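You operate a simulated robot arm through the tools that you are given. There is no shell and no other tool.

You run a simulated two-armed robot. Do the job below in one go: nothing can be reset, and whatever is moved stays where it is left.

Task
Pick up the riser block from the blue bench with one hand, pass it to the other hand and put it on the kit trolley.

It is judged by the outcome, as a careful person would: the job done as asked, and still so three seconds after it is handed in. It fails if anything else is knocked over, pushed out of place, dropped, spilled or broken.

Robot
Two 7-joint arms with two-finger parallel grippers on one trunk, on a base that moves. Base frame: it is fixed to the floor where the robot stands at the start and does not move with it; the origin is under the middle of the robot, x ahead of it, y to its left, z up; the surface under the hand at the start is at about z = 80. Readings come in cm, degrees, newtons and seconds.
The left shoulder is at the start at [5, 16.5, 108], the right one opposite. With the tool pointing down near the work surface each hand reaches from about 24 to 70 cm from the robot's upright axis, wherever it stands, measured 20 degrees to its own side. Places, roughly: kit trolley [-110, -110, 80]; riser block (4x6x13 cm) [50, -10, 90]. Payload 3.91 kg a hand.
The TCP of each hand is the grasp point between the finger pads, 3 cm short of the fingertips. In the tool frame z runs along the fingers and y along their closing line. The gripper opens to 11 cm. The fingers are 2 cm wide and 1 cm thick; the gripper's body (4.8 by 11.2 cm) begins 5.5 cm behind the TCP.
Orientation is told as [roll, pitch, yaw] about the base's x, y, z axes, in that order, counted from this pose: with the fingers straight down and closing along the base's y, the tool's x points along the base's -x, its y along +y and its z along -z.

Tools
- The arms move only by the tool servo_tool. It takes "left_deltas", "right_deltas" or both (then of equal length, played together; a hand with none holds still); each is a list of rows, each a list of 6 numbers: the shift along the tool's x, y, z in cm, then the turn, a rotation vector about the tool's x, y, z in degrees. In form: [[tx, ty, tz, rx, ry, rz], ...]. A call has 1 to 20 rows; each row is the pose to reach, as a shift and turn from the pose commanded when the call began, along the tool's axes at that moment. "left_gripper" and "right_gripper" are, for a hand that has rows, the finger opening in cm, from 0 to 11, set as the call begins (left out, the last holds). Each row takes 0.2 s and may step no farther than 5 cm and 8.6 degrees from the row before; otherwise, or with a gripper value out of range, the whole call is refused. A pose out of reach is approached as far as the arm can. The call stops where the force on the tool passes 40 N (or 10 N more than at its start, if that is more) or the arm is blocked; 0.2 s more then pass. The fingers move at their own pace (about 4.5 cm/s each) and stop on an object; they squeeze with about 42 N. The grip force told is the motor's: it shows also when the fingers shut on nothing. Time passes only in rows, and 0.2 s behind the last, so rows that repeat a pose let the fingers close. The reply holds the time, the measured pose of the TCP, the force on the tool along the base axes, the opening and the grip force, in the units named above and with some noise, with the torque about the TCP (base axes, N m) and any sound that the robot's microphone picked up.
- Cameras (640 x 400 px; columns grow to the right, rows downward): "scene" is now at [11.91, -1.73, 126.77]; the picture's right is [-0.18, -0.98, 0.00], its down [-0.41, 0.08, -0.91] and it looks along [0.90, -0.17, -0.41] (base axes); focal length 290 px, centre (320, 200). "left" rides on the left gripper at [7.2, -1.7, -10.3] in its tool frame; the picture's right is [0.23, 0.97, 0.00], its down [-0.76, 0.18, -0.62] and it looks along [-0.61, 0.14, 0.78] (tool axes); focal length 222 px, centre (320, 200). "right" rides on the right gripper at [7.2, 1.7, -10.3] in its tool frame; the picture's right is [-0.23, 0.97, 0.00], its down [-0.76, -0.18, -0.62] and it looks along [-0.61, -0.14, 0.78] (tool axes); focal length 222 px, centre (320, 200). There is no depth. A picture from a camera that has moved, and an enlarged one, comes with that camera's place and axes in the base frame and with its lens.
- get_image(camera): a new picture of that camera. The clock stands still meanwhile.
- lift_body(by): slides the trunk up (or, below 0, down) by that many cm; the arms and the scene camera ride with it, the base frame stays. It gives what a move gives, with no picture.
- roll_base(legs): drives the robot by 1 to 6 legs, each [ahead, left, turn to the left] in cm, cm and degrees, along the robot's own axes; the way and the turn of a leg run together, so that a leg with both is an arc; at most 150 cm and 180 degrees a leg. The arms and the cameras ride along, it lands a little off, and it stops where it bumps. It gives what a move gives.
- head_to(pan, tilt): turns the head with the scene camera to pan (to the left, within 80 degrees either way) and tilt (down, from -29 to 69), counted from straight ahead of the robot. It gives what a move gives.
- zoom(camera, box): a new picture of the part [left, top, right, bottom] of that camera's present view, enlarged. The clock stands still meanwhile.
- job_done(): hands the job in; it is judged then, once.

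Nothing tells you exact positions but the pictures and the camera data. Unless the task says otherwise, let go and move clear before handing in.

The tools are called after ">>>" by a JSON object that holds its "api" and its "payload". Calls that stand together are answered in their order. servo_tool: Moves the arms, as the interface text tells. Its arguments: {"type":"object","properties":{"left_deltas":{"type":"array"},"left_gripper":{"type":"number"},"right_deltas":{"type":"array"},"right_gripper":{"type":"number"}},"required":[]} The other tools are called the same way: lift_body (by) moves the trunk up or down; roll_base (legs) drives the base; head_to (pan, tilt) turns the head that bears the scene camera; get_image (camera) takes a picture; zoom (camera, box) takes an enlarged picture of a part of a camera's view; job_done () hands the job in.

At the start:

```text
time_s: 0.0
left_ee_pos: [46.94, 10.03, 103.14]
left_tcp_rot: [0.0, 0.0, 0.1]
left_wrist_force: [-0.3, -0.6, 0.6]
left_ft_torque: [0.01, -0.01, 0.02]
left_width: 10.99
left_gripper_force: 0.1
right_ee_pos: [36.98, -19.32, 113.01]
right_tcp_rot: [0.0, 0.0, -0.1]
right_wrist_force: [-0.3, 0.9, -0.6]
right_ft_torque: [0.03, -0.02, 0.0]
right_width: 10.99
right_gripper_force: 0.0
trunk travel left (down, up): [-30.0, 20.3]
robot x, y, heading: [-0.02, 0.06, 0.2]
head pan, tilt (commanded): [-10.5, 24.4]
```

scene: 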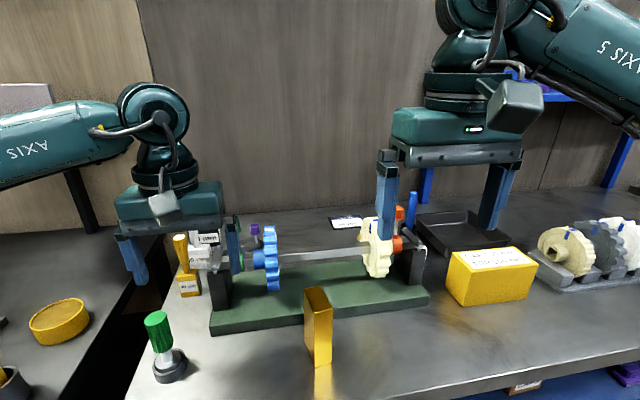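
right: 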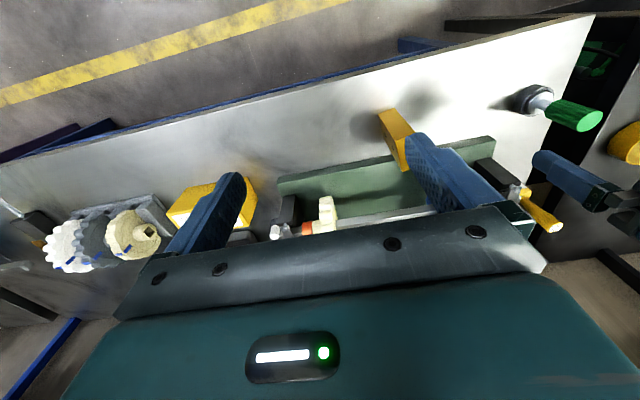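
left: 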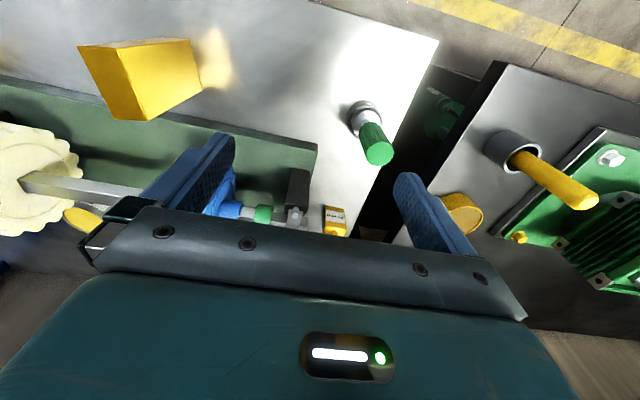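

The tall gold block in front of the green fixture, near [47, -8], looks like the riser block; the yellow box to its right has a label and is bulkier. I'll look closer before moving anything.

>>> {"api": "zoom", "payload": {"camera": "scene", "box": [200, 200, 440, 400]}}

>>> {"api": "zoom", "payload": {"camera": "left", "box": [0, 0, 320, 200]}}

>>> {"api": "zoom", "payload": {"camera": "right", "box": [300, 60, 560, 240]}}

```text
2.00 times, centred on (320, 300) of scene
camera zoom: at [11.91, -1.73, 126.77], right [-0.18, -0.98, 0.0], down [-0.41, 0.08, -0.91], along [0.9, -0.17, -0.41], focal length 581 px, centre (320, 0)
```

zoom: 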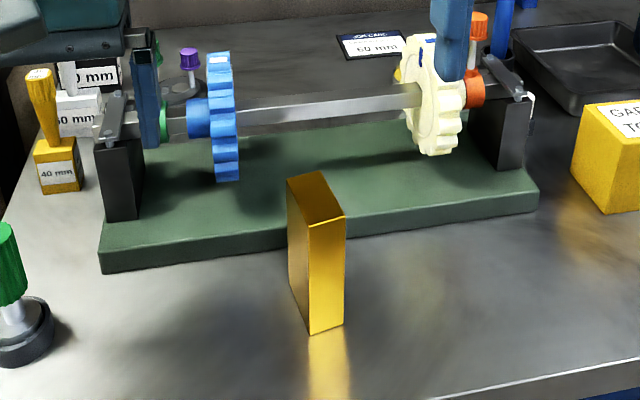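

```text
2.00 times, centred on (160, 100) of left
camera zoom: at [39.74, 8.31, 113.59], right [-0.23, 0.97, 0.0], down [0.76, 0.18, 0.62], along [0.61, 0.14, -0.78], focal length 444 px, centre (640, 400)
```

zoom: 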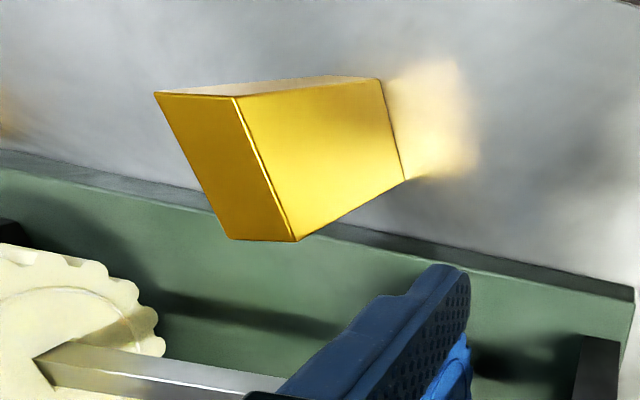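

```text
2.22 times, centred on (430, 150) of right
camera zoom: at [29.68, -17.59, 123.27], right [0.23, 0.97, 0.0], down [0.76, -0.18, 0.62], along [0.61, -0.14, -0.78], focal length 494 px, centre (76, 311)
```

zoom: 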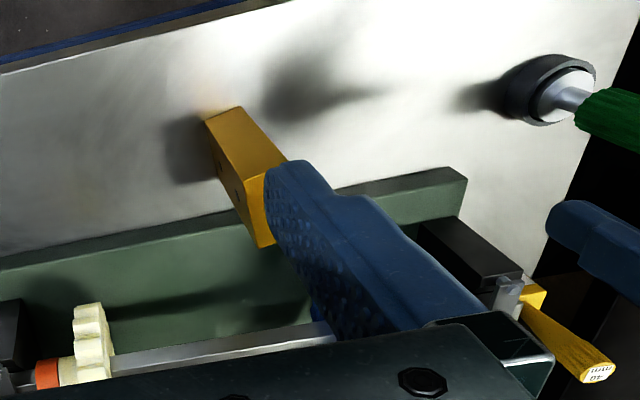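

The block measures about 3–4 x 6 x 13 cm, standing at about [48, -8] with its long side turned roughly 10° from x; the bench top is at z ≈ 80. Before I pick it up, I'll look around to see the surroundings and the trolley side.

>>> {"api": "head_to", "payload": {"pan": -80, "tilt": 30}}

>>> {"api": "get_image", "payload": {"camera": "scene"}}

```text
time_s: 1.4
left_ee_pos: [46.96, 9.94, 103.12]
left_tcp_rot: [0.1, 0.0, 0.1]
left_wrist_force: [0.9, -0.7, 0.0]
left_ft_torque: [-0.01, 0.01, 0.0]
left_width: 11.01
left_gripper_force: 0.0
right_ee_pos: [36.91, -19.3, 112.94]
right_tcp_rot: [0.0, 0.1, 0.1]
right_wrist_force: [0.6, 0.0, 0.2]
right_ft_torque: [-0.04, -0.01, 0.0]
right_width: 11.02
right_gripper_force: 0.1
trunk travel left (down, up): [-30.0, 20.3]
robot x, y, heading: [0.28, 0.15, 0.0]
head pan, tilt (commanded): [-80.0, 30.0]
```

```text
taken
camera scene: at [4.42, -8.96, 125.89], right [-0.98, -0.17, 0.0], down [-0.09, 0.49, -0.87], along [0.15, -0.85, -0.5], focal length 290 px, centre (320, 200)
```

scene: 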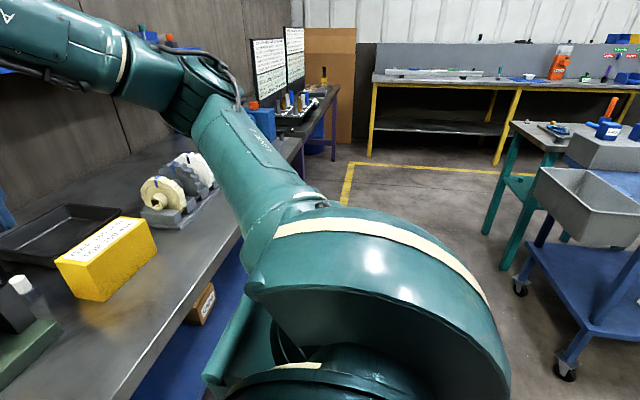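

To the right I see a blue wheeled trolley, a green-legged table behind it and a back bench. I'll check the left side too.

>>> {"api": "head_to", "payload": {"pan": 80, "tilt": 30}}

>>> {"api": "get_image", "payload": {"camera": "scene"}}

```text
time_s: 3.9
left_ee_pos: [47.02, 10.02, 103.31]
left_tcp_rot: [0.0, 0.0, 0.1]
left_wrist_force: [0.8, -0.1, -1.2]
left_ft_torque: [-0.02, 0.01, -0.01]
left_width: 11.01
left_gripper_force: 0.1
right_ee_pos: [36.83, -19.21, 113.04]
right_tcp_rot: [0.1, -0.1, 0.0]
right_wrist_force: [-0.1, -0.1, 0.3]
right_ft_torque: [-0.03, -0.04, -0.03]
right_width: 11.01
right_gripper_force: 0.0
trunk travel left (down, up): [-30.0, 20.3]
robot x, y, heading: [0.27, -0.12, 0.2]
head pan, tilt (commanded): [80.0, 30.0]
```

```text
taken
camera scene: at [4.41, 8.86, 125.89], right [0.98, -0.17, 0.0], down [-0.09, -0.49, -0.87], along [0.15, 0.85, -0.5], focal length 290 px, centre (320, 200)
```

scene: 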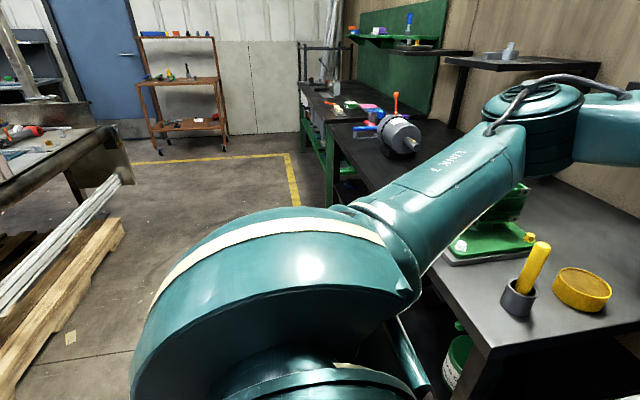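

The way is clear: the trolley is behind and to the right, as expected. I'll lift the left hand out of the way and bring the right hand above the block, turned about 10° to line up with its narrow side.

>>> {"api": "servo_tool", "payload": {"left_deltas": [[0, 0, -3, 0, 0, 0], [0, 1, -6, 0, 0, 0], [0, 4, -9, 0, 0, 0], [2, 7, -10, 0, 0, 0], [4, 10, -10, 0, 0, 0]]}}

>>> {"api": "head_to", "payload": {"pan": -10, "tilt": 35}}

>>> {"api": "servo_tool", "payload": {"right_deltas": [[-2.2, 2.3, 0, 0, 0, -2], [-4.4, 4.6, 0, 0, 0, -4], [-6.6, 6.9, 0, 0, 0, -6], [-8.8, 9.2, 0, 0, 0, -8], [-11.2, 11.4, 0, 0, 0, -10.5], [-11.2, 11.4, 3, 0, 0, -10.5], [-11.2, 11.4, 6, 0, 0, -10.5]], "right_gripper": 11}}

>>> {"api": "get_image", "payload": {"camera": "scene"}}

>>> {"api": "get_image", "payload": {"camera": "right"}}

>>> {"api": "get_image", "payload": {"camera": "left"}}

```text
time_s: 5.1
left_ee_pos: [42.95, 19.99, 113.2]
left_tcp_rot: [0.0, 0.1, 0.1]
left_wrist_force: [-0.1, -0.1, 0.1]
left_ft_torque: [0.02, 0.0, 0.0]
left_width: 11.0
left_gripper_force: 0.1
right_ee_pos: [37.02, -19.41, 112.95]
right_tcp_rot: [0.0, 0.0, 0.0]
right_wrist_force: [0.1, 0.1, 0.3]
right_ft_torque: [-0.01, 0.02, 0.02]
right_width: 10.97
right_gripper_force: 0.1
trunk travel left (down, up): [-30.0, 20.3]
robot x, y, heading: [0.06, 0.4, -0.0]
head pan, tilt (commanded): [80.0, 30.0]
```

```text
time_s: 6.7
left_ee_pos: [43.02, 19.97, 113.1]
left_tcp_rot: [0.0, 0.1, 0.1]
left_wrist_force: [-0.7, -0.1, -0.3]
left_ft_torque: [0.01, -0.02, 0.01]
left_width: 11.01
left_gripper_force: 0.1
right_ee_pos: [36.82, -19.28, 113.05]
right_tcp_rot: [0.1, 0.0, 0.0]
right_wrist_force: [0.0, -0.1, 0.2]
right_ft_torque: [-0.01, 0.0, -0.01]
right_width: 11.01
right_gripper_force: 0.2
trunk travel left (down, up): [-30.0, 20.3]
robot x, y, heading: [0.16, 0.01, 0.2]
head pan, tilt (commanded): [-10.0, 35.0]
```

```text
time_s: 8.3
left_ee_pos: [42.98, 20.02, 113.24]
left_tcp_rot: [0.0, 0.0, 0.0]
left_wrist_force: [-0.7, 1.0, 0.5]
left_ft_torque: [0.0, 0.03, 0.03]
left_width: 10.99
left_gripper_force: 0.0
right_ee_pos: [48.19, -8.07, 107.11]
right_tcp_rot: [0.0, -0.2, 10.5]
right_wrist_force: [-0.3, 0.1, 0.5]
right_ft_torque: [-0.04, 0.03, 0.04]
right_width: 11.01
right_gripper_force: 0.0
trunk travel left (down, up): [-30.0, 20.3]
robot x, y, heading: [0.11, -0.04, -0.1]
head pan, tilt (commanded): [-10.0, 35.0]
```

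```text
taken
camera scene: at [11.53, -1.58, 125.11], right [-0.17, -0.98, 0.0], down [-0.57, 0.1, -0.82], along [0.81, -0.14, -0.57], focal length 290 px, centre (320, 200)
```

scene: 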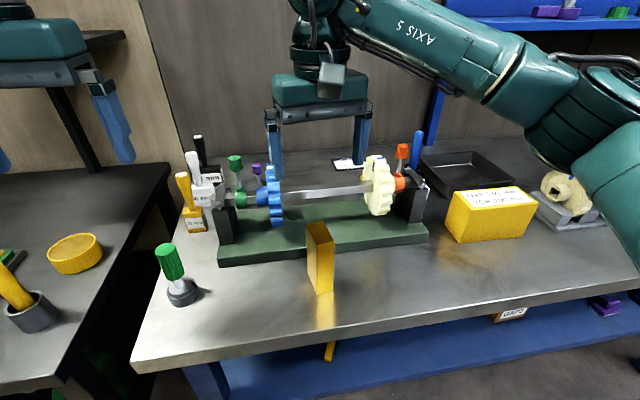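

```text
taken
camera right: at [40.65, -7.59, 117.35], right [0.05, 1.0, 0.0], down [0.78, -0.04, 0.62], along [0.62, -0.03, -0.78], focal length 222 px, centre (320, 200)
```

right: 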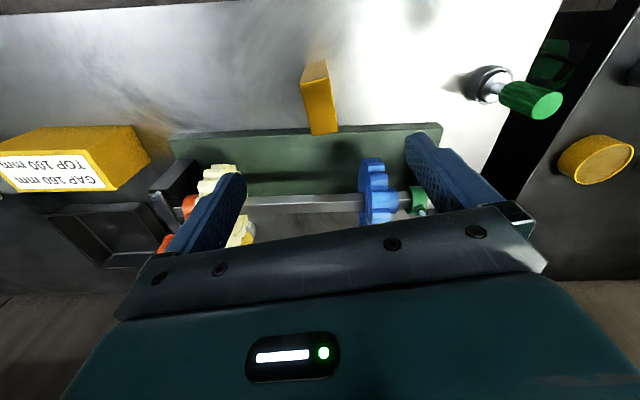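

```text
taken
camera left: at [35.74, 18.27, 123.6], right [-0.23, 0.97, 0.0], down [0.76, 0.18, 0.62], along [0.61, 0.14, -0.78], focal length 222 px, centre (320, 200)
```

left: 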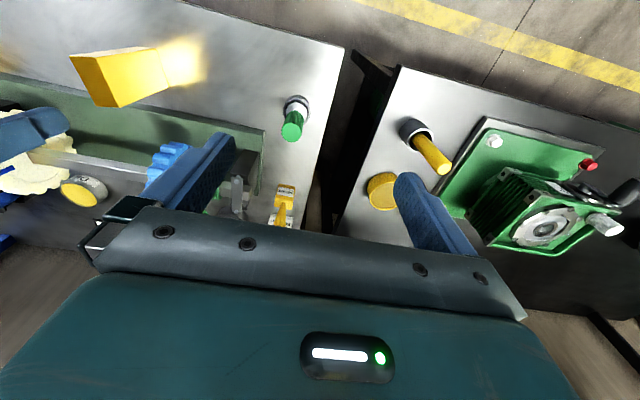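

The right hand is above the block. I'll zoom to pin down the block's centre and turn before I go down.

>>> {"api": "zoom", "payload": {"camera": "right", "box": [240, 40, 400, 140]}}

>>> {"api": "zoom", "payload": {"camera": "scene", "box": [240, 200, 400, 300]}}

>>> {"api": "zoom", "payload": {"camera": "left", "box": [40, 20, 200, 120]}}

```text
4.00 times, centred on (320, 90) of right
camera zoom: at [40.65, -7.59, 117.35], right [0.05, 1.0, 0.0], down [0.78, -0.04, 0.62], along [0.62, -0.03, -0.78], focal length 888 px, centre (320, 640)
```

zoom: 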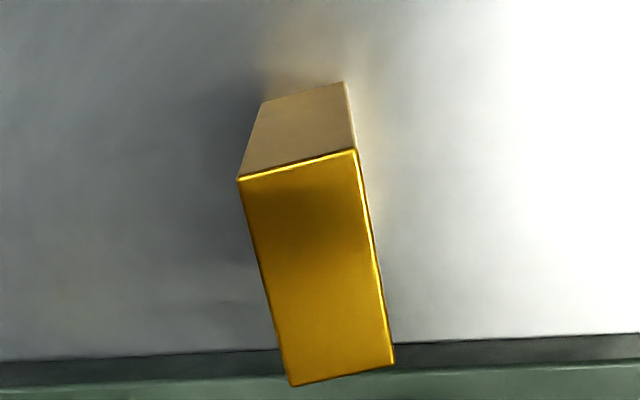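

```text
4.00 times, centred on (320, 250) of scene
camera zoom: at [11.53, -1.58, 125.11], right [-0.17, -0.98, 0.0], down [-0.57, 0.1, -0.82], along [0.81, -0.14, -0.57], focal length 1162 px, centre (320, 0)
```

zoom: 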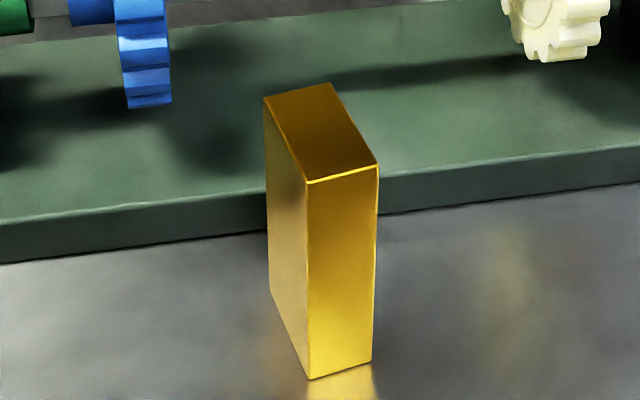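

```text
4.00 times, centred on (120, 70) of left
camera zoom: at [35.74, 18.27, 123.6], right [-0.23, 0.97, 0.0], down [0.76, 0.18, 0.62], along [0.61, 0.14, -0.78], focal length 888 px, centre (1120, 720)
```

zoom: 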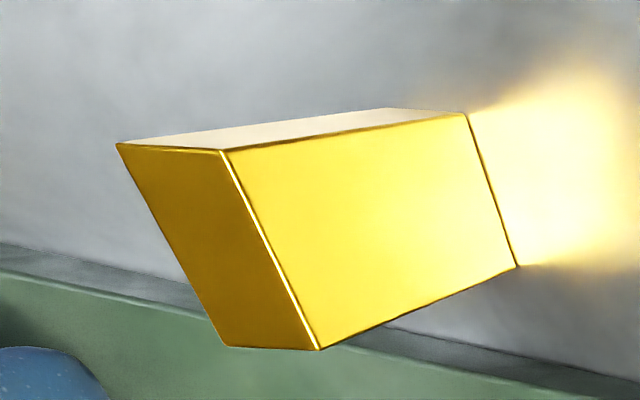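

The block's top is centred at about [47.8, -7.9] with a 10° turn, and it measures about 3 x 5.5 x 13 cm. I'll go down with the fingers open to about 2.5 cm below its top, then check.

>>> {"api": "servo_tool", "payload": {"right_deltas": [[0.3, 0.2, 3, 0, 0, 0.4], [0.3, 0.2, 6, 0, 0, 0.4], [0.3, 0.2, 9, 0, 0, 0.4], [0.3, 0.2, 12, 0, 0, 0.4], [0.3, 0.2, 14.5, 0, 0, 0.4], [0.3, 0.2, 16, 0, 0, 0.4], [0.3, 0.2, 16.8, 0, 0, 0.4], [0.3, 0.2, 16.8, 0, 0, 0.4]], "right_gripper": 11}}

>>> {"api": "get_image", "payload": {"camera": "scene"}}

>>> {"api": "get_image", "payload": {"camera": "right"}}

>>> {"api": "get_image", "payload": {"camera": "left"}}

```text
time_s: 10.1
left_ee_pos: [42.8, 19.97, 113.28]
left_tcp_rot: [0.0, 0.0, 0.1]
left_wrist_force: [0.1, -0.1, 0.1]
left_ft_torque: [0.03, -0.01, -0.01]
left_width: 10.98
left_gripper_force: 0.0
right_ee_pos: [47.82, -7.77, 90.07]
right_tcp_rot: [-0.1, 0.0, 10.1]
right_wrist_force: [-0.4, 0.5, 0.6]
right_ft_torque: [0.02, -0.03, -0.01]
right_width: 11.01
right_gripper_force: 0.1
trunk travel left (down, up): [-30.0, 20.3]
robot x, y, heading: [0.09, -0.02, 0.3]
head pan, tilt (commanded): [-10.0, 35.0]
```

```text
taken
camera scene: at [11.51, -1.58, 125.11], right [-0.17, -0.98, 0.0], down [-0.56, 0.1, -0.82], along [0.81, -0.14, -0.57], focal length 290 px, centre (320, 200)
```

scene: 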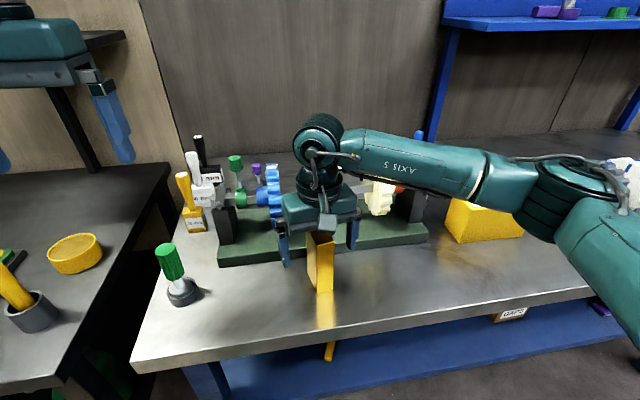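

```text
taken
camera right: at [40.35, -7.38, 100.22], right [0.05, 1.0, 0.0], down [0.78, -0.04, 0.62], along [0.62, -0.03, -0.78], focal length 222 px, centre (320, 200)
```

right: 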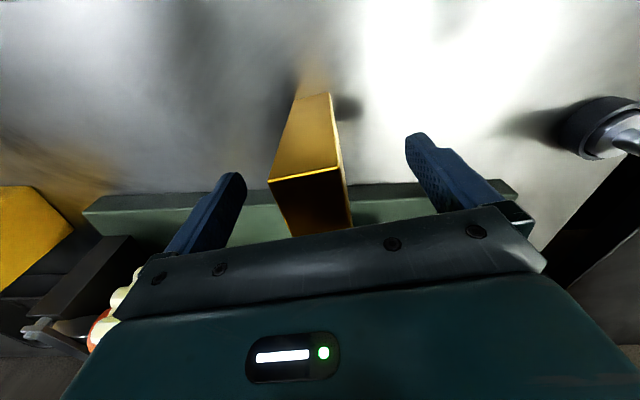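

```text
taken
camera left: at [35.72, 18.28, 123.61], right [-0.23, 0.97, 0.0], down [0.76, 0.18, 0.62], along [0.61, 0.14, -0.78], focal length 222 px, centre (320, 200)
```

left: 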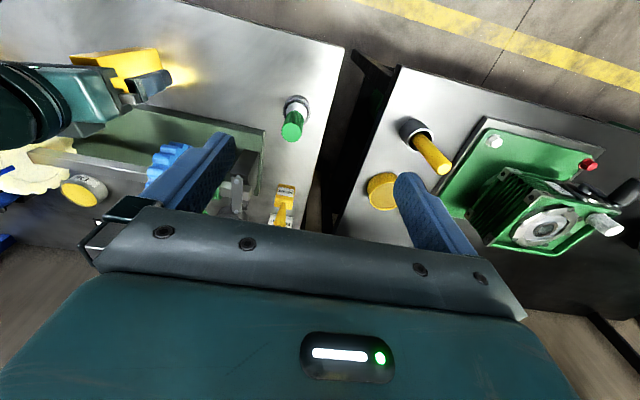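

The block sits between the open fingers, roughly centred, with no contact so far. I'll close on it now.

>>> {"api": "servo_tool", "payload": {"right_deltas": [[0, 0, 0, 0, 0, 0], [0, 0, 0, 0, 0, 0], [0, 0, 0, 0, 0, 0], [0, 0, 0, 0, 0, 0], [0, 0, 0, 0, 0, 0], [0, 0, 0, 0, 0, 0], [0, 0, 0, 0, 0, 0], [0, 0, 0, 0, 0, 0]], "right_gripper": 0}}

>>> {"api": "zoom", "payload": {"camera": "scene", "box": [240, 200, 400, 300]}}

>>> {"api": "get_image", "payload": {"camera": "right"}}

```text
time_s: 11.9
left_ee_pos: [42.97, 20.0, 113.21]
left_tcp_rot: [0.0, 0.0, 0.1]
left_wrist_force: [0.4, 0.4, 0.4]
left_ft_torque: [0.02, 0.0, -0.02]
left_width: 11.0
left_gripper_force: 0.1
right_ee_pos: [47.87, -7.7, 89.94]
right_tcp_rot: [0.0, 0.0, 10.1]
right_wrist_force: [0.5, -2.6, 0.4]
right_ft_torque: [-0.23, -0.02, -0.01]
right_width: 3.18
right_gripper_force: 42.3
trunk travel left (down, up): [-30.0, 20.3]
robot x, y, heading: [0.02, 0.12, 0.1]
head pan, tilt (commanded): [-10.0, 35.0]
```

```text
4.00 times, centred on (320, 250) of scene
camera zoom: at [11.51, -1.6, 125.11], right [-0.17, -0.98, 0.0], down [-0.56, 0.1, -0.82], along [0.81, -0.14, -0.57], focal length 1162 px, centre (320, 0)
```

zoom: 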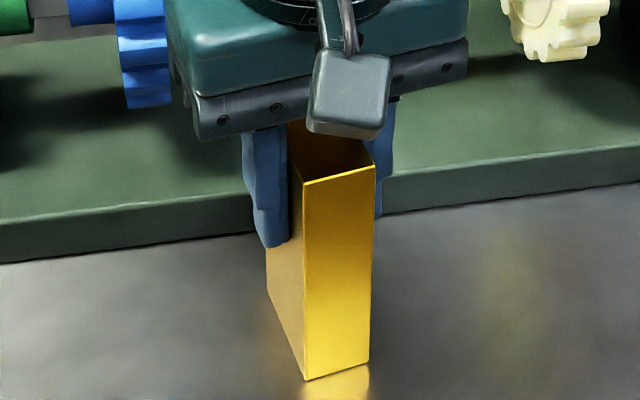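

```text
taken
camera right: at [40.36, -7.4, 100.26], right [0.05, 1.0, 0.0], down [0.78, -0.04, 0.62], along [0.62, -0.03, -0.78], focal length 222 px, centre (320, 200)
```

right: 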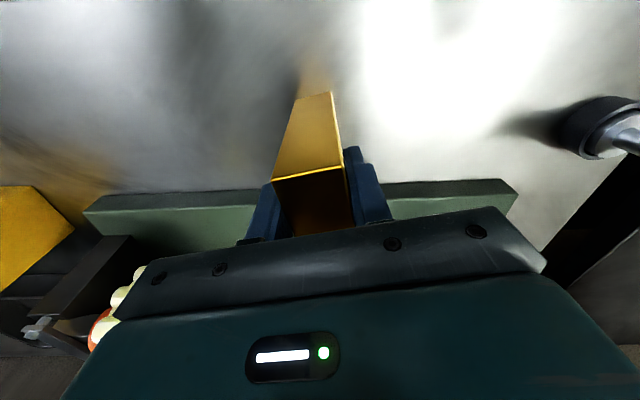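

The fingers hold the block at a width of 3.2 cm and 42 N. I'll lift it straight up and read its weight.

>>> {"api": "servo_tool", "payload": {"right_deltas": [[0, 0, -0.5, 0, 0, 0], [0, 0, -1, 0, 0, 0], [0, 0, -2, 0, 0, 0], [0, 0, -3.5, 0, 0, 0], [0, 0, -5, 0, 0, 0], [0, 0, -5, 0, 0, 0], [0, 0, -5, 0, 0, 0]]}}

>>> {"api": "get_image", "payload": {"camera": "scene"}}

```text
time_s: 13.5
left_ee_pos: [43.01, 20.07, 113.18]
left_tcp_rot: [-0.1, 0.1, 0.1]
left_wrist_force: [0.4, -0.2, 0.1]
left_ft_torque: [0.02, -0.02, 0.0]
left_width: 11.01
left_gripper_force: 0.0
right_ee_pos: [47.69, -7.74, 95.24]
right_tcp_rot: [0.1, -0.1, 10.2]
right_wrist_force: [-0.2, 0.5, -6.2]
right_ft_torque: [0.01, 0.0, 0.01]
right_width: 3.19
right_gripper_force: 42.2
trunk travel left (down, up): [-30.0, 20.3]
robot x, y, heading: [-0.04, 0.31, 0.1]
head pan, tilt (commanded): [-10.0, 35.0]
```

```text
taken
camera scene: at [11.56, -1.59, 125.1], right [-0.17, -0.98, 0.0], down [-0.57, 0.1, -0.82], along [0.81, -0.14, -0.57], focal length 290 px, centre (320, 200)
```

scene: 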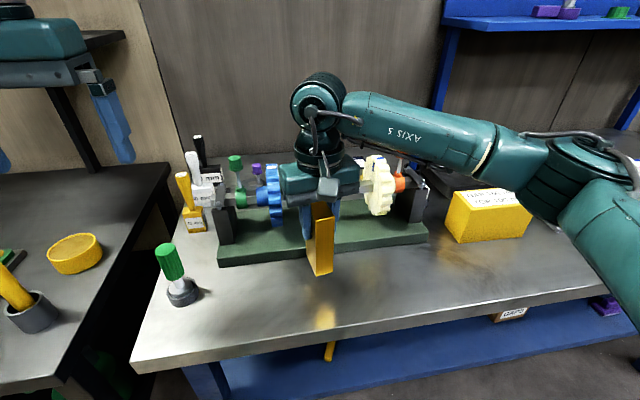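

The block weighs about 0.6 kg and is held firmly. I'll raise it well clear of the fixture and draw it in a little toward the robot.

>>> {"api": "servo_tool", "payload": {"right_deltas": [[0, 0, -3, 0, 0, 0], [0, 0, -6, 0, 0, 0], [0, 0, -9, 0, 0, 0], [0, 0, -12, 0, 0, 0], [0, 0, -15, 0, 0, 0], [2, 0, -18, 0, 0, 0], [4, 0, -20, 0, 0, 0], [6, 0, -20, 0, 0, 0], [8, 0, -20, 0, 0, 0], [8, 0, -20, 0, 0, 0]]}}

>>> {"api": "get_image", "payload": {"camera": "scene"}}

```text
time_s: 15.7
left_ee_pos: [42.96, 20.0, 113.18]
left_tcp_rot: [0.1, 0.0, 0.0]
left_wrist_force: [-0.9, -1.4, 0.6]
left_ft_torque: [-0.01, 0.01, -0.01]
left_width: 11.0
left_gripper_force: 0.0
right_ee_pos: [39.94, -9.2, 115.45]
right_tcp_rot: [0.0, 0.0, 10.1]
right_wrist_force: [0.9, -0.2, -6.6]
right_ft_torque: [0.03, 0.0, 0.0]
right_width: 3.17
right_gripper_force: 41.7
trunk travel left (down, up): [-30.0, 20.3]
robot x, y, heading: [-0.31, -0.19, -0.1]
head pan, tilt (commanded): [-10.0, 35.0]
```

```text
taken
camera scene: at [11.56, -1.58, 125.1], right [-0.17, -0.98, 0.0], down [-0.57, 0.1, -0.82], along [0.81, -0.14, -0.57], focal length 290 px, centre (320, 200)
```

scene: 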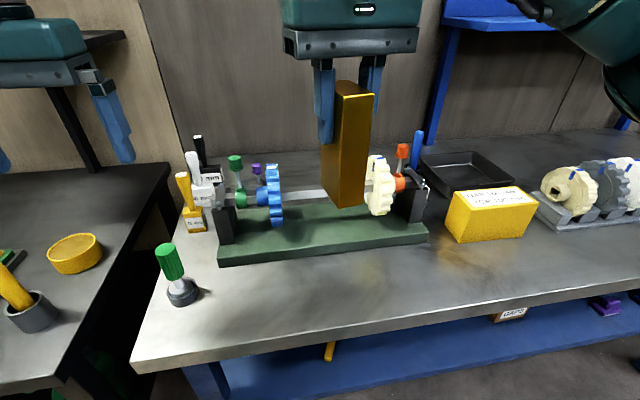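

The block is clear of everything on the bench. I'll back the base straight away from it so the hand-over can happen over open floor.

>>> {"api": "roll_base", "payload": {"legs": [[-30, 0, 0]]}}

>>> {"api": "head_to", "payload": {"pan": -80, "tilt": 25}}

>>> {"api": "get_image", "payload": {"camera": "scene"}}

```text
time_s: 17.8
left_ee_pos: [12.02, 20.28, 113.12]
left_tcp_rot: [0.0, 0.0, 0.6]
left_wrist_force: [-0.4, -0.3, 0.4]
left_ft_torque: [-0.01, -0.01, 0.05]
left_width: 10.98
left_gripper_force: 0.1
right_ee_pos: [9.32, -9.08, 115.29]
right_tcp_rot: [0.0, -0.1, 10.6]
right_wrist_force: [-0.6, 0.8, -6.7]
right_ft_torque: [0.04, 0.01, 0.01]
right_width: 3.2
right_gripper_force: 42.2
trunk travel left (down, up): [-30.0, 20.3]
robot x, y, heading: [-30.65, 0.24, 0.7]
head pan, tilt (commanded): [-10.0, 35.0]
```

```text
time_s: 19.2
left_ee_pos: [12.15, 20.35, 113.32]
left_tcp_rot: [0.1, 0.0, 0.6]
left_wrist_force: [0.1, -0.3, -0.6]
left_ft_torque: [-0.03, -0.02, 0.03]
left_width: 11.0
left_gripper_force: 0.1
right_ee_pos: [9.25, -8.93, 115.25]
right_tcp_rot: [0.0, 0.0, 10.6]
right_wrist_force: [-0.1, 0.5, -5.9]
right_ft_torque: [-0.01, 0.02, 0.0]
right_width: 3.18
right_gripper_force: 42.0
trunk travel left (down, up): [-30.0, 20.3]
robot x, y, heading: [-30.45, 0.12, 0.8]
head pan, tilt (commanded): [-80.0, 25.0]
```

```text
taken
camera scene: at [-26.15, -9.22, 126.68], right [-0.98, -0.18, 0.0], down [-0.08, 0.42, -0.91], along [0.17, -0.89, -0.42], focal length 290 px, centre (320, 200)
```

scene: 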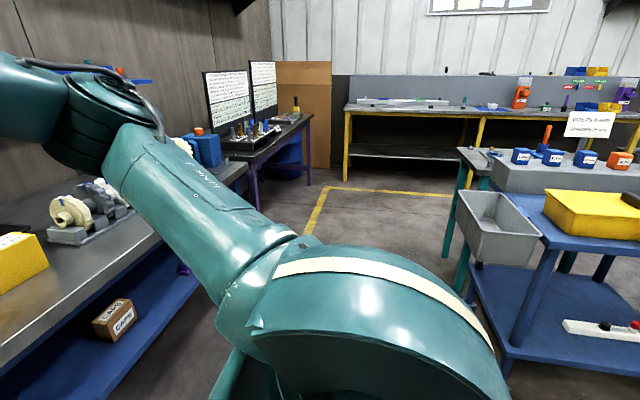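

I'm about 70 cm back from the bench with open floor all round, and the trolley (grey bin, yellow case on top) is to the right. I'll do the hand-over face to face: first square the right hand, then roll it so the block lies along y pointing at the left hand.

>>> {"api": "head_to", "payload": {"pan": 0, "tilt": 25}}

>>> {"api": "servo_tool", "payload": {"right_deltas": [[0, 0, 0, 0, 0, 3.5], [0, 0, 0, 0, 0, 7], [0, 0, 0, 0, 0, 10.6], [0, 0, 0, 0, 0, 10.6]]}}

>>> {"api": "servo_tool", "payload": {"right_deltas": [[0, 0, 0, -5, 0, 0], [0, 0, 0, -10, 0, 0], [0, 0, 0, -15, 0, 0], [0, 0, 0, -20, 0, 0], [0, 0, 0, -25, 0, 0], [0, 0, 0, -30, 0, 0], [0, 0, 0, -35, 0, 0], [0, 0, 0, -40, 0, 0], [0, 0, 0, -45, 0, 0], [0, 0, 0, -45, 0, 0]]}}

>>> {"api": "get_image", "payload": {"camera": "scene"}}

```text
time_s: 20.7
left_ee_pos: [12.25, 20.29, 113.17]
left_tcp_rot: [0.0, 0.1, 0.5]
left_wrist_force: [-0.8, -0.3, -0.5]
left_ft_torque: [0.01, -0.01, -0.01]
left_width: 11.0
left_gripper_force: 0.1
right_ee_pos: [9.21, -8.91, 115.3]
right_tcp_rot: [0.0, 0.0, 10.7]
right_wrist_force: [-0.6, 0.1, -6.7]
right_ft_torque: [-0.01, 0.01, 0.0]
right_width: 3.18
right_gripper_force: 42.4
trunk travel left (down, up): [-30.0, 20.3]
robot x, y, heading: [-30.83, -0.04, 0.5]
head pan, tilt (commanded): [0.0, 25.0]
```

```text
time_s: 21.7
left_ee_pos: [12.02, 20.18, 113.04]
left_tcp_rot: [0.0, 0.1, 0.6]
left_wrist_force: [0.5, 0.5, 0.5]
left_ft_torque: [0.03, -0.02, -0.01]
left_width: 10.99
left_gripper_force: 0.0
right_ee_pos: [9.26, -9.02, 115.48]
right_tcp_rot: [0.0, 0.0, 0.0]
right_wrist_force: [-0.4, 0.9, -6.1]
right_ft_torque: [0.01, 0.03, -0.02]
right_width: 3.21
right_gripper_force: 42.0
trunk travel left (down, up): [-30.0, 20.3]
robot x, y, heading: [-30.64, 0.22, 0.5]
head pan, tilt (commanded): [0.0, 25.0]
```

```text
time_s: 23.9
left_ee_pos: [12.16, 20.29, 113.21]
left_tcp_rot: [0.0, 0.1, 0.6]
left_wrist_force: [0.0, 1.1, 0.3]
left_ft_torque: [0.01, -0.01, -0.01]
left_width: 10.99
left_gripper_force: 0.1
right_ee_pos: [9.25, -8.95, 115.31]
right_tcp_rot: [45.1, 0.0, -0.1]
right_wrist_force: [0.0, 0.1, -5.7]
right_ft_torque: [-0.19, 0.02, -0.04]
right_width: 3.15
right_gripper_force: 42.2
trunk travel left (down, up): [-30.0, 20.3]
robot x, y, heading: [-30.53, -0.27, 0.4]
head pan, tilt (commanded): [0.0, 25.0]
```

```text
taken
camera scene: at [-18.62, -0.08, 126.68], right [0.01, -1.0, 0.0], down [-0.42, 0.0, -0.91], along [0.91, 0.01, -0.42], focal length 290 px, centre (320, 200)
```

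scene: 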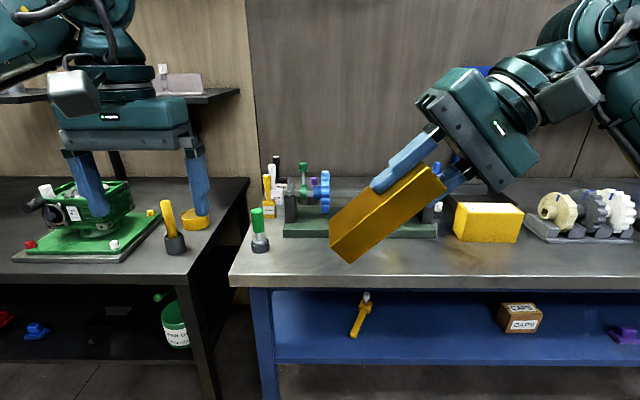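

The roll works smoothly, and the block holds steady. I'll carry the right hand on to 90°.

>>> {"api": "servo_tool", "payload": {"right_deltas": [[0, 0, 0, -5, 0, 0], [0, 0, 0, -10, 0, 0], [0, 0, 0, -15, 0, 0], [0, 0, 0, -20, 0, 0], [0, 0, 0, -25, 0, 0], [0, 0, 0, -30, 0, 0], [0, 0, 0, -35, 0, 0], [0, 0, 0, -40, 0, 0], [0, 0, 0, -45, 0, 0], [0, 0, 0, -45, 0, 0]]}}

>>> {"api": "get_image", "payload": {"camera": "scene"}}

```text
time_s: 26.1
left_ee_pos: [12.12, 20.31, 113.21]
left_tcp_rot: [0.1, 0.1, 0.6]
left_wrist_force: [0.0, -0.3, -1.0]
left_ft_torque: [0.01, 0.01, -0.02]
left_width: 11.0
left_gripper_force: 0.1
right_ee_pos: [9.3, -8.79, 115.33]
right_tcp_rot: [90.1, 0.1, 0.1]
right_wrist_force: [-0.2, 0.0, -5.5]
right_ft_torque: [-0.24, 0.02, 0.03]
right_width: 3.19
right_gripper_force: 41.9
trunk travel left (down, up): [-30.0, 20.3]
robot x, y, heading: [-30.4, -0.35, 0.3]
head pan, tilt (commanded): [0.0, 25.0]
```

```text
taken
camera scene: at [-18.62, -0.08, 126.68], right [0.01, -1.0, 0.0], down [-0.42, 0.0, -0.91], along [0.91, 0.01, -0.42], focal length 290 px, centre (320, 200)
```

scene: 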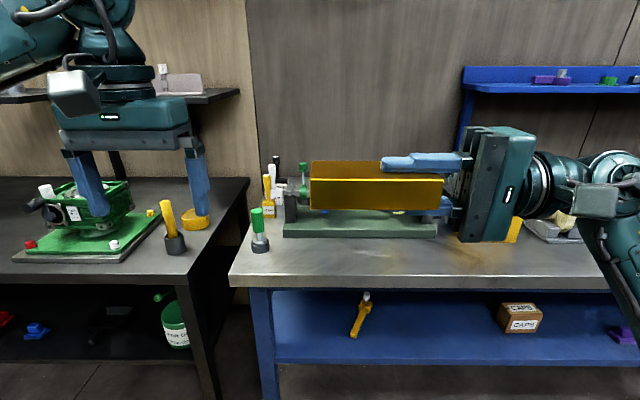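

The block is now level and pointing left, spanning about y = -11.6 to +1.3 at z ≈ 115.3. I'll roll the left hand the opposite way to face it.

>>> {"api": "servo_tool", "payload": {"left_deltas": [[0, 0, 0, 5, 0, 0], [0, 0, 0, 10, 0, 0], [0, 0, 0, 15, 0, 0], [0, 0, 0, 20, 0, 0], [0, 0, 0, 25, 0, 0], [0, 0, 0, 30, 0, 0], [0, 0, 0, 35, 0, 0], [0, 0, 0, 40, 0, 0], [0, 0, 0, 45, 0, 0], [0, 0, 0, 50, 0, 0], [0, 0, 0, 55, 0, 0], [0, 0, 0, 60, 0, 0], [0, 0, 0, 65, 0, 0], [0, 0, 0, 70, 0, 0], [0, 0, 0, 75, 0, 0], [0, 0, 0, 80, 0, 0], [0, 0, 0, 85, 0, 0], [0, 0, 0, 90, 0, 0], [0, 0, 0, 90, 0, 0]], "left_gripper": 11}}

>>> {"api": "get_image", "payload": {"camera": "scene"}}

>>> {"api": "get_image", "payload": {"camera": "left"}}

```text
time_s: 30.1
left_ee_pos: [12.12, 20.23, 113.22]
left_tcp_rot: [-90.1, 0.0, 0.7]
left_wrist_force: [0.1, -0.3, -1.2]
left_ft_torque: [0.02, 0.01, 0.02]
left_width: 11.02
left_gripper_force: 0.0
right_ee_pos: [9.42, -8.81, 115.32]
right_tcp_rot: [90.0, 0.0, 0.0]
right_wrist_force: [-0.9, -0.5, -6.6]
right_ft_torque: [-0.27, 0.01, -0.02]
right_width: 3.17
right_gripper_force: 42.5
trunk travel left (down, up): [-30.0, 20.3]
robot x, y, heading: [-30.77, -0.21, 0.5]
head pan, tilt (commanded): [0.0, 25.0]
```

```text
taken
camera scene: at [-18.62, -0.08, 126.68], right [0.01, -1.0, 0.0], down [-0.42, 0.0, -0.91], along [0.91, 0.01, -0.42], focal length 290 px, centre (320, 200)
```

scene: 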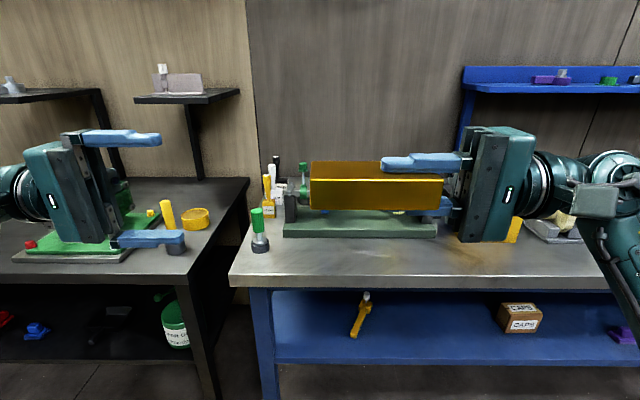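

```text
taken
camera left: at [4.74, 30.51, 114.9], right [-0.23, 0.0, -0.97], down [0.76, 0.63, -0.18], along [0.61, -0.78, -0.14], focal length 222 px, centre (320, 200)
```

left: 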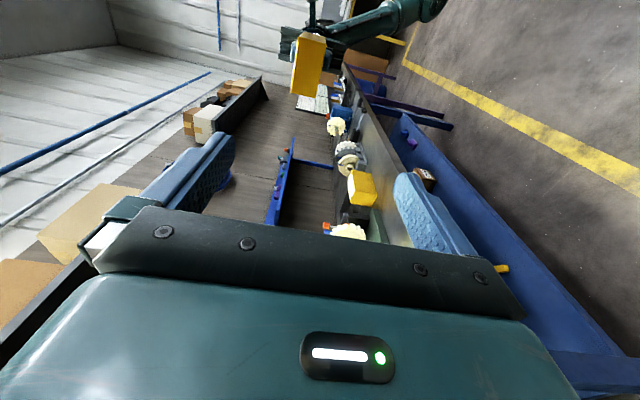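

Both hands face each other. I'll align the left hand to the block's centreline (x ≈ 9.4, z ≈ 115.3) and come up to just short of its end.

>>> {"api": "servo_tool", "payload": {"left_deltas": [[1.4, -1, 0, 0, 0.3, 0], [2.7, -2.1, 0, 0, 0.6, 0], [2.7, -2.1, 3, 0, 0.6, 0], [2.7, -2.1, 6, 0, 0.6, 0], [2.7, -2.1, 9, 0, 0.6, 0], [2.7, -2.1, 11.5, 0, 0.6, 0], [2.7, -2.1, 13.5, 0, 0.6, 0], [2.7, -2.1, 13.5, 0, 0.6, 0]], "left_gripper": 11}}

>>> {"api": "get_image", "payload": {"camera": "scene"}}

>>> {"api": "get_image", "payload": {"camera": "left"}}

>>> {"api": "get_image", "payload": {"camera": "right"}}

```text
time_s: 31.9
left_ee_pos: [9.39, 6.74, 115.37]
left_tcp_rot: [-90.0, 0.0, 0.0]
left_wrist_force: [0.0, 0.2, -0.2]
left_ft_torque: [-0.01, 0.0, -0.03]
left_width: 10.98
left_gripper_force: 0.1
right_ee_pos: [9.15, -8.99, 115.45]
right_tcp_rot: [90.0, -0.1, 0.0]
right_wrist_force: [0.0, -0.7, -7.0]
right_ft_torque: [-0.24, 0.03, 0.0]
right_width: 3.19
right_gripper_force: 41.9
trunk travel left (down, up): [-30.0, 20.3]
robot x, y, heading: [-30.51, 0.1, 0.6]
head pan, tilt (commanded): [0.0, 25.0]
```

```text
taken
camera scene: at [-18.62, -0.08, 126.68], right [0.01, -1.0, 0.0], down [-0.42, 0.0, -0.91], along [0.91, 0.01, -0.42], focal length 290 px, centre (320, 200)
```

scene: 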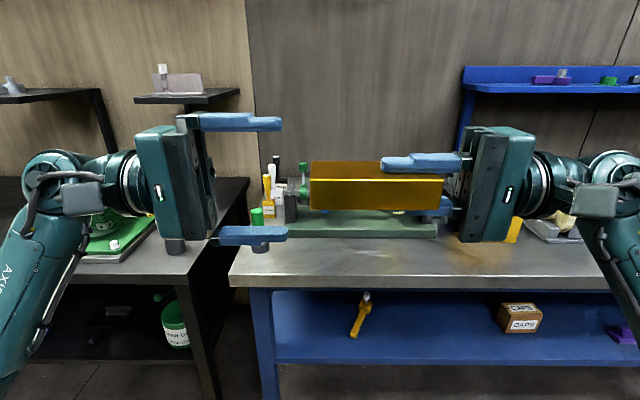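

```text
taken
camera left: at [2.15, 17.1, 117.11], right [-0.23, 0.0, -0.97], down [0.76, 0.62, -0.18], along [0.61, -0.78, -0.14], focal length 222 px, centre (320, 200)
```

left: 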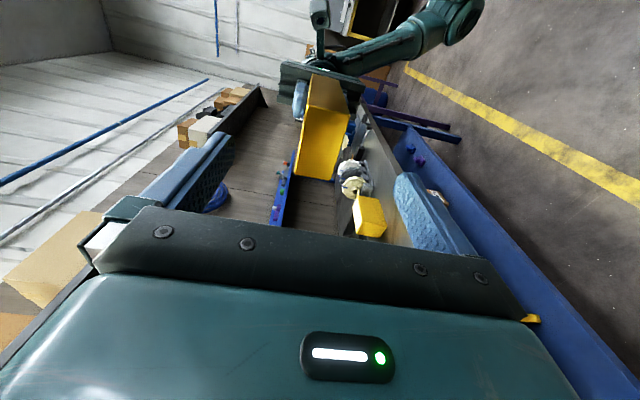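

```text
taken
camera right: at [2.06, -19.2, 116.95], right [0.23, 0.0, 0.97], down [0.76, -0.62, -0.18], along [0.61, 0.78, -0.14], focal length 222 px, centre (320, 200)
```

right: 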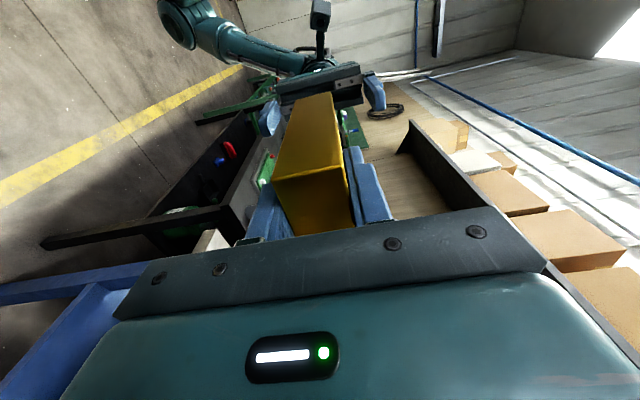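

The left fingers straddle the block's line evenly, and the block's free end is at y ≈ 1.2. I'll advance about 8 cm so the pads overlap that end without reaching the right fingers.

>>> {"api": "servo_tool", "payload": {"left_deltas": [[0, 0, 2, 0, 0, 0], [0, 0, 4, 0, 0, 0], [0, 0, 5.5, 0, 0, 0], [0, 0, 7, 0, 0, 0], [0, 0, 7.9, 0, 0, 0], [0, 0, 7.9, 0, 0, 0]], "left_gripper": 11}}

>>> {"api": "get_image", "payload": {"camera": "scene"}}

>>> {"api": "get_image", "payload": {"camera": "left"}}

```text
time_s: 33.3
left_ee_pos: [9.54, -1.16, 115.42]
left_tcp_rot: [-89.9, 0.1, 0.0]
left_wrist_force: [-1.4, 0.3, -0.4]
left_ft_torque: [0.01, -0.02, 0.04]
left_width: 11.02
left_gripper_force: 0.3
right_ee_pos: [9.31, -8.98, 115.37]
right_tcp_rot: [90.0, 0.0, 0.0]
right_wrist_force: [0.6, -1.0, -6.3]
right_ft_torque: [-0.21, 0.01, -0.02]
right_width: 3.18
right_gripper_force: 41.8
trunk travel left (down, up): [-30.0, 20.3]
robot x, y, heading: [-30.89, -0.21, 0.6]
head pan, tilt (commanded): [0.0, 25.0]
```

```text
taken
camera scene: at [-18.62, -0.08, 126.68], right [0.01, -1.0, 0.0], down [-0.42, 0.0, -0.91], along [0.91, 0.01, -0.42], focal length 290 px, centre (320, 200)
```

scene: 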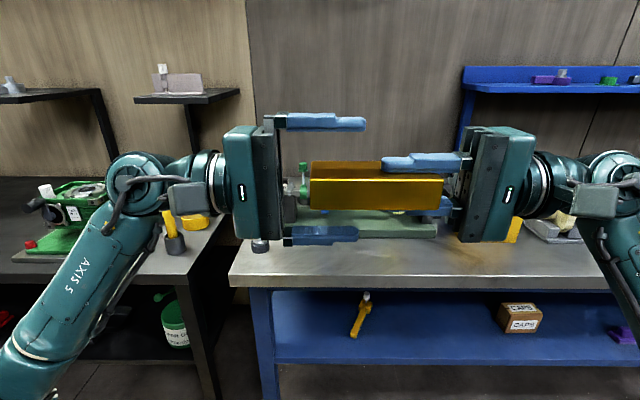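

```text
taken
camera left: at [2.33, 9.16, 117.07], right [-0.23, 0.0, -0.97], down [0.76, 0.62, -0.18], along [0.61, -0.78, -0.14], focal length 222 px, centre (320, 200)
```

left: 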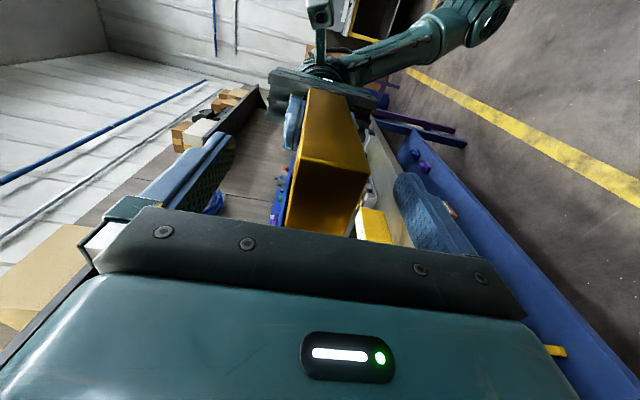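

The free end of the block is between the left pads, and the two sets of fingertips are clear of each other. I'll close the left hand on it.

>>> {"api": "servo_tool", "payload": {"left_deltas": [[0, 0, 0, 0, 0, 0], [0, 0, 0, 0, 0, 0], [0, 0, 0, 0, 0, 0], [0, 0, 0, 0, 0, 0], [0, 0, 0, 0, 0, 0], [0, 0, 0, 0, 0, 0], [0, 0, 0, 0, 0, 0], [0, 0, 0, 0, 0, 0]], "left_gripper": 0}}

>>> {"api": "get_image", "payload": {"camera": "scene"}}

```text
time_s: 35.1
left_ee_pos: [9.57, -1.1, 115.32]
left_tcp_rot: [-90.0, 0.2, 0.0]
left_wrist_force: [-0.3, -0.7, 0.8]
left_ft_torque: [-0.03, 0.03, -0.03]
left_width: 3.22
left_gripper_force: 41.0
right_ee_pos: [9.33, -8.88, 115.27]
right_tcp_rot: [90.0, 0.0, 0.0]
right_wrist_force: [0.0, 0.4, -7.3]
right_ft_torque: [-0.29, 0.04, -0.04]
right_width: 3.2
right_gripper_force: 42.0
trunk travel left (down, up): [-30.0, 20.3]
robot x, y, heading: [-30.84, -0.41, 0.5]
head pan, tilt (commanded): [0.0, 25.0]
```

```text
taken
camera scene: at [-18.62, -0.08, 126.68], right [0.01, -1.0, 0.0], down [-0.42, 0.0, -0.91], along [0.91, 0.01, -0.42], focal length 290 px, centre (320, 200)
```

scene: 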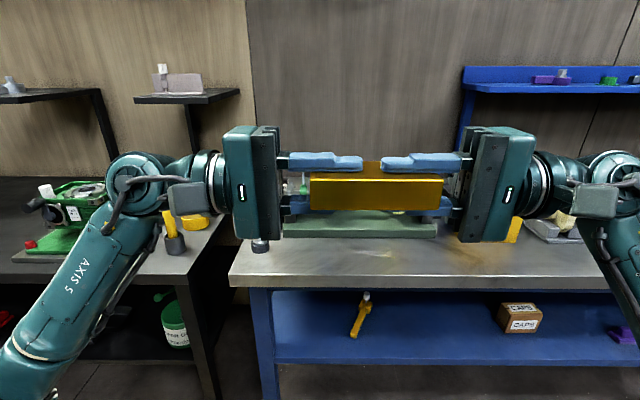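

Both hands now grip the block, with the left at 3.2 cm and 41 N. I'll open the right hand and check that the left takes the weight.

>>> {"api": "servo_tool", "payload": {"right_deltas": [[0, 0, 0, 0, 0, 0], [0, 0, 0, 0, 0, 0], [0, 0, 0, 0, 0, 0], [0, 0, 0, 0, 0, 0], [0, 0, 0, 0, 0, 0], [0, 0, 0, 0, 0, 0], [0, 0, 0, 0, 0, 0]], "right_gripper": 11}}

>>> {"api": "get_image", "payload": {"camera": "scene"}}

```text
time_s: 36.7
left_ee_pos: [9.63, -1.16, 115.38]
left_tcp_rot: [-90.1, 0.1, 0.1]
left_wrist_force: [-0.1, -0.3, -0.1]
left_ft_torque: [0.22, 0.0, 0.03]
left_width: 3.21
left_gripper_force: 42.0
right_ee_pos: [9.16, -8.89, 115.39]
right_tcp_rot: [89.9, 0.0, 0.1]
right_wrist_force: [0.7, -0.3, -0.3]
right_ft_torque: [0.0, 0.02, -0.04]
right_width: 11.0
right_gripper_force: 0.0
trunk travel left (down, up): [-30.0, 20.3]
robot x, y, heading: [-30.39, -0.57, 0.5]
head pan, tilt (commanded): [0.0, 25.0]
```

```text
taken
camera scene: at [-18.62, -0.08, 126.68], right [0.01, -1.0, 0.0], down [-0.42, 0.0, -0.91], along [0.91, 0.01, -0.42], focal length 290 px, centre (320, 200)
```

scene: 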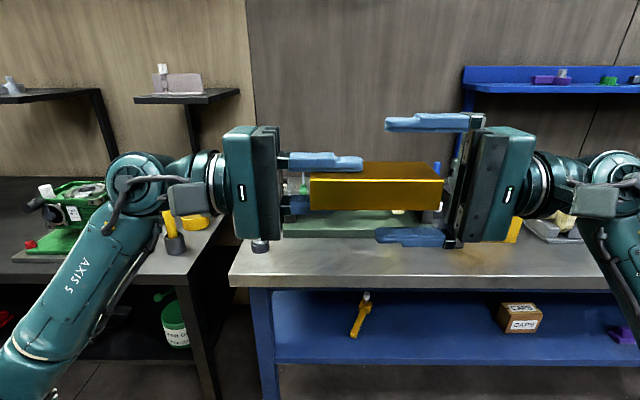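

The left hand carries the block alone. I'll draw the right hand straight back off its end.

>>> {"api": "servo_tool", "payload": {"right_deltas": [[0, 0, -2, 0, 0, 0], [0, 0, -4, 0, 0, 0], [0, 0, -7, 0, 0, 0], [0, 0, -10, 0, 0, 0], [0, 0, -13, 0, 0, 0], [0, 0, -16, 0, 0, 0], [0, 0, -16, 0, 0, 0]], "right_gripper": 11}}

>>> {"api": "get_image", "payload": {"camera": "scene"}}

```text
time_s: 38.3
left_ee_pos: [9.56, -1.07, 115.25]
left_tcp_rot: [-90.0, 0.1, 0.0]
left_wrist_force: [1.1, -0.8, 0.2]
left_ft_torque: [0.26, 0.01, 0.0]
left_width: 3.18
left_gripper_force: 42.5
right_ee_pos: [9.26, -25.01, 115.27]
right_tcp_rot: [90.0, 0.0, 0.0]
right_wrist_force: [-0.1, 1.0, 0.3]
right_ft_torque: [0.01, -0.02, 0.03]
right_width: 10.98
right_gripper_force: 0.1
trunk travel left (down, up): [-30.0, 20.3]
robot x, y, heading: [-30.71, -0.28, 0.4]
head pan, tilt (commanded): [0.0, 25.0]
```

```text
taken
camera scene: at [-18.62, -0.08, 126.68], right [0.01, -1.0, 0.0], down [-0.42, 0.0, -0.91], along [0.91, 0.01, -0.42], focal length 290 px, centre (320, 200)
```

scene: 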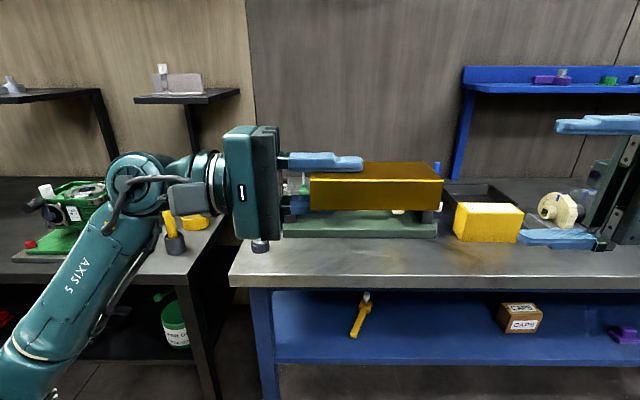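

The left hand holds the block cleanly, with the torque steady at about 0.25 N m, and the right hand is clear. I'll now roll both hands back to point down, moving the left one out to its own side as it turns.

>>> {"api": "servo_tool", "payload": {"left_deltas": [[0, 0, -1, -5, 0, 0], [0, 0, -2, -10, 0, 0], [0, 0, -3, -15, 0, 0], [0, 0, -4, -20, 0, 0], [0, 0, -5, -25, 0, 0], [0, 0, -6, -30, 0, 0], [0, 0, -7, -35, 0, 0], [0, 0, -8, -40, 0, 0], [0, 0, -9, -45, 0, 0], [0, 0, -10, -50, 0, 0], [0, 0, -11, -55, 0, 0], [0, 0, -12, -60, 0, 0], [0, 0, -13, -65, 0, 0], [0, 0, -14, -70, 0, 0], [0, 0, -15, -75, 0, 0], [0, 0, -15, -80, 0, 0], [0, 0, -15, -85, 0, 0], [0, 0, -15, -90, 0, 0], [0, 0, -15, -90, 0, 0]], "right_deltas": [[0, 0, 0, 5, 0, 0], [0, 0, 0, 10, 0, 0], [0, 0, 0, 15, 0, 0], [0, 0, 0, 20, 0, 0], [0, 0, 0, 25, 0, 0], [0, 0, 0, 30, 0, 0], [0, 0, 0, 35, 0, 0], [0, 0, 0, 40, 0, 0], [0, 0, 0, 45, 0, 0], [0, 0, 0, 50, 0, 0], [0, 0, 0, 55, 0, 0], [0, 0, 0, 60, 0, 0], [0, 0, 0, 65, 0, 0], [0, 0, 0, 70, 0, 0], [0, 0, 0, 75, 0, 0], [0, 0, 0, 80, 0, 0], [0, 0, 0, 85, 0, 0], [0, 0, 0, 90, 0, 0], [0, 0, 0, 90, 0, 0]]}}

>>> {"api": "get_image", "payload": {"camera": "scene"}}

>>> {"api": "get_image", "payload": {"camera": "left"}}

```text
time_s: 42.3
left_ee_pos: [9.47, 13.82, 115.33]
left_tcp_rot: [0.0, 0.1, 0.0]
left_wrist_force: [0.3, -0.4, 0.3]
left_ft_torque: [0.01, 0.02, 0.02]
left_width: 3.2
left_gripper_force: 41.8
right_ee_pos: [9.17, -24.92, 115.25]
right_tcp_rot: [0.0, 0.0, 0.1]
right_wrist_force: [1.1, 0.4, 1.0]
right_ft_torque: [0.0, 0.0, -0.02]
right_width: 11.01
right_gripper_force: 0.1
trunk travel left (down, up): [-30.0, 20.3]
robot x, y, heading: [-30.72, -0.0, 0.4]
head pan, tilt (commanded): [0.0, 25.0]
```

```text
taken
camera scene: at [-18.61, -0.07, 126.67], right [0.01, -1.0, 0.0], down [-0.42, 0.0, -0.91], along [0.91, 0.01, -0.42], focal length 290 px, centre (320, 200)
```

scene: 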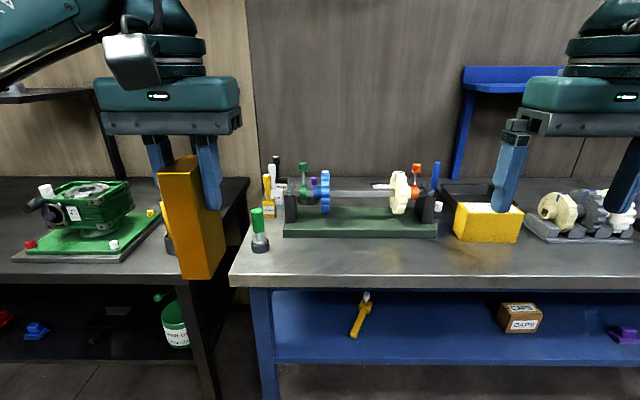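

```text
taken
camera left: at [2.32, 12.04, 125.7], right [-0.23, 0.97, 0.0], down [0.76, 0.18, 0.62], along [0.61, 0.14, -0.78], focal length 222 px, centre (320, 200)
```

left: 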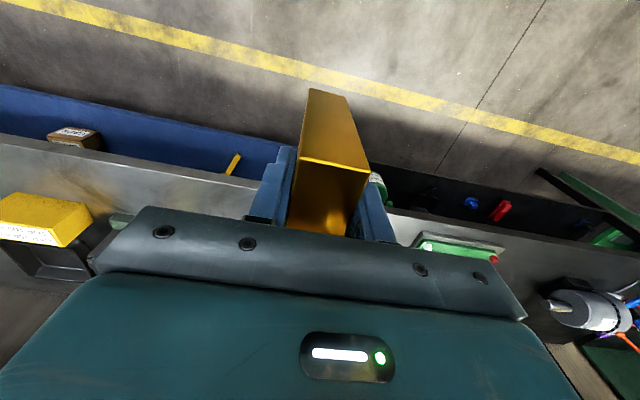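

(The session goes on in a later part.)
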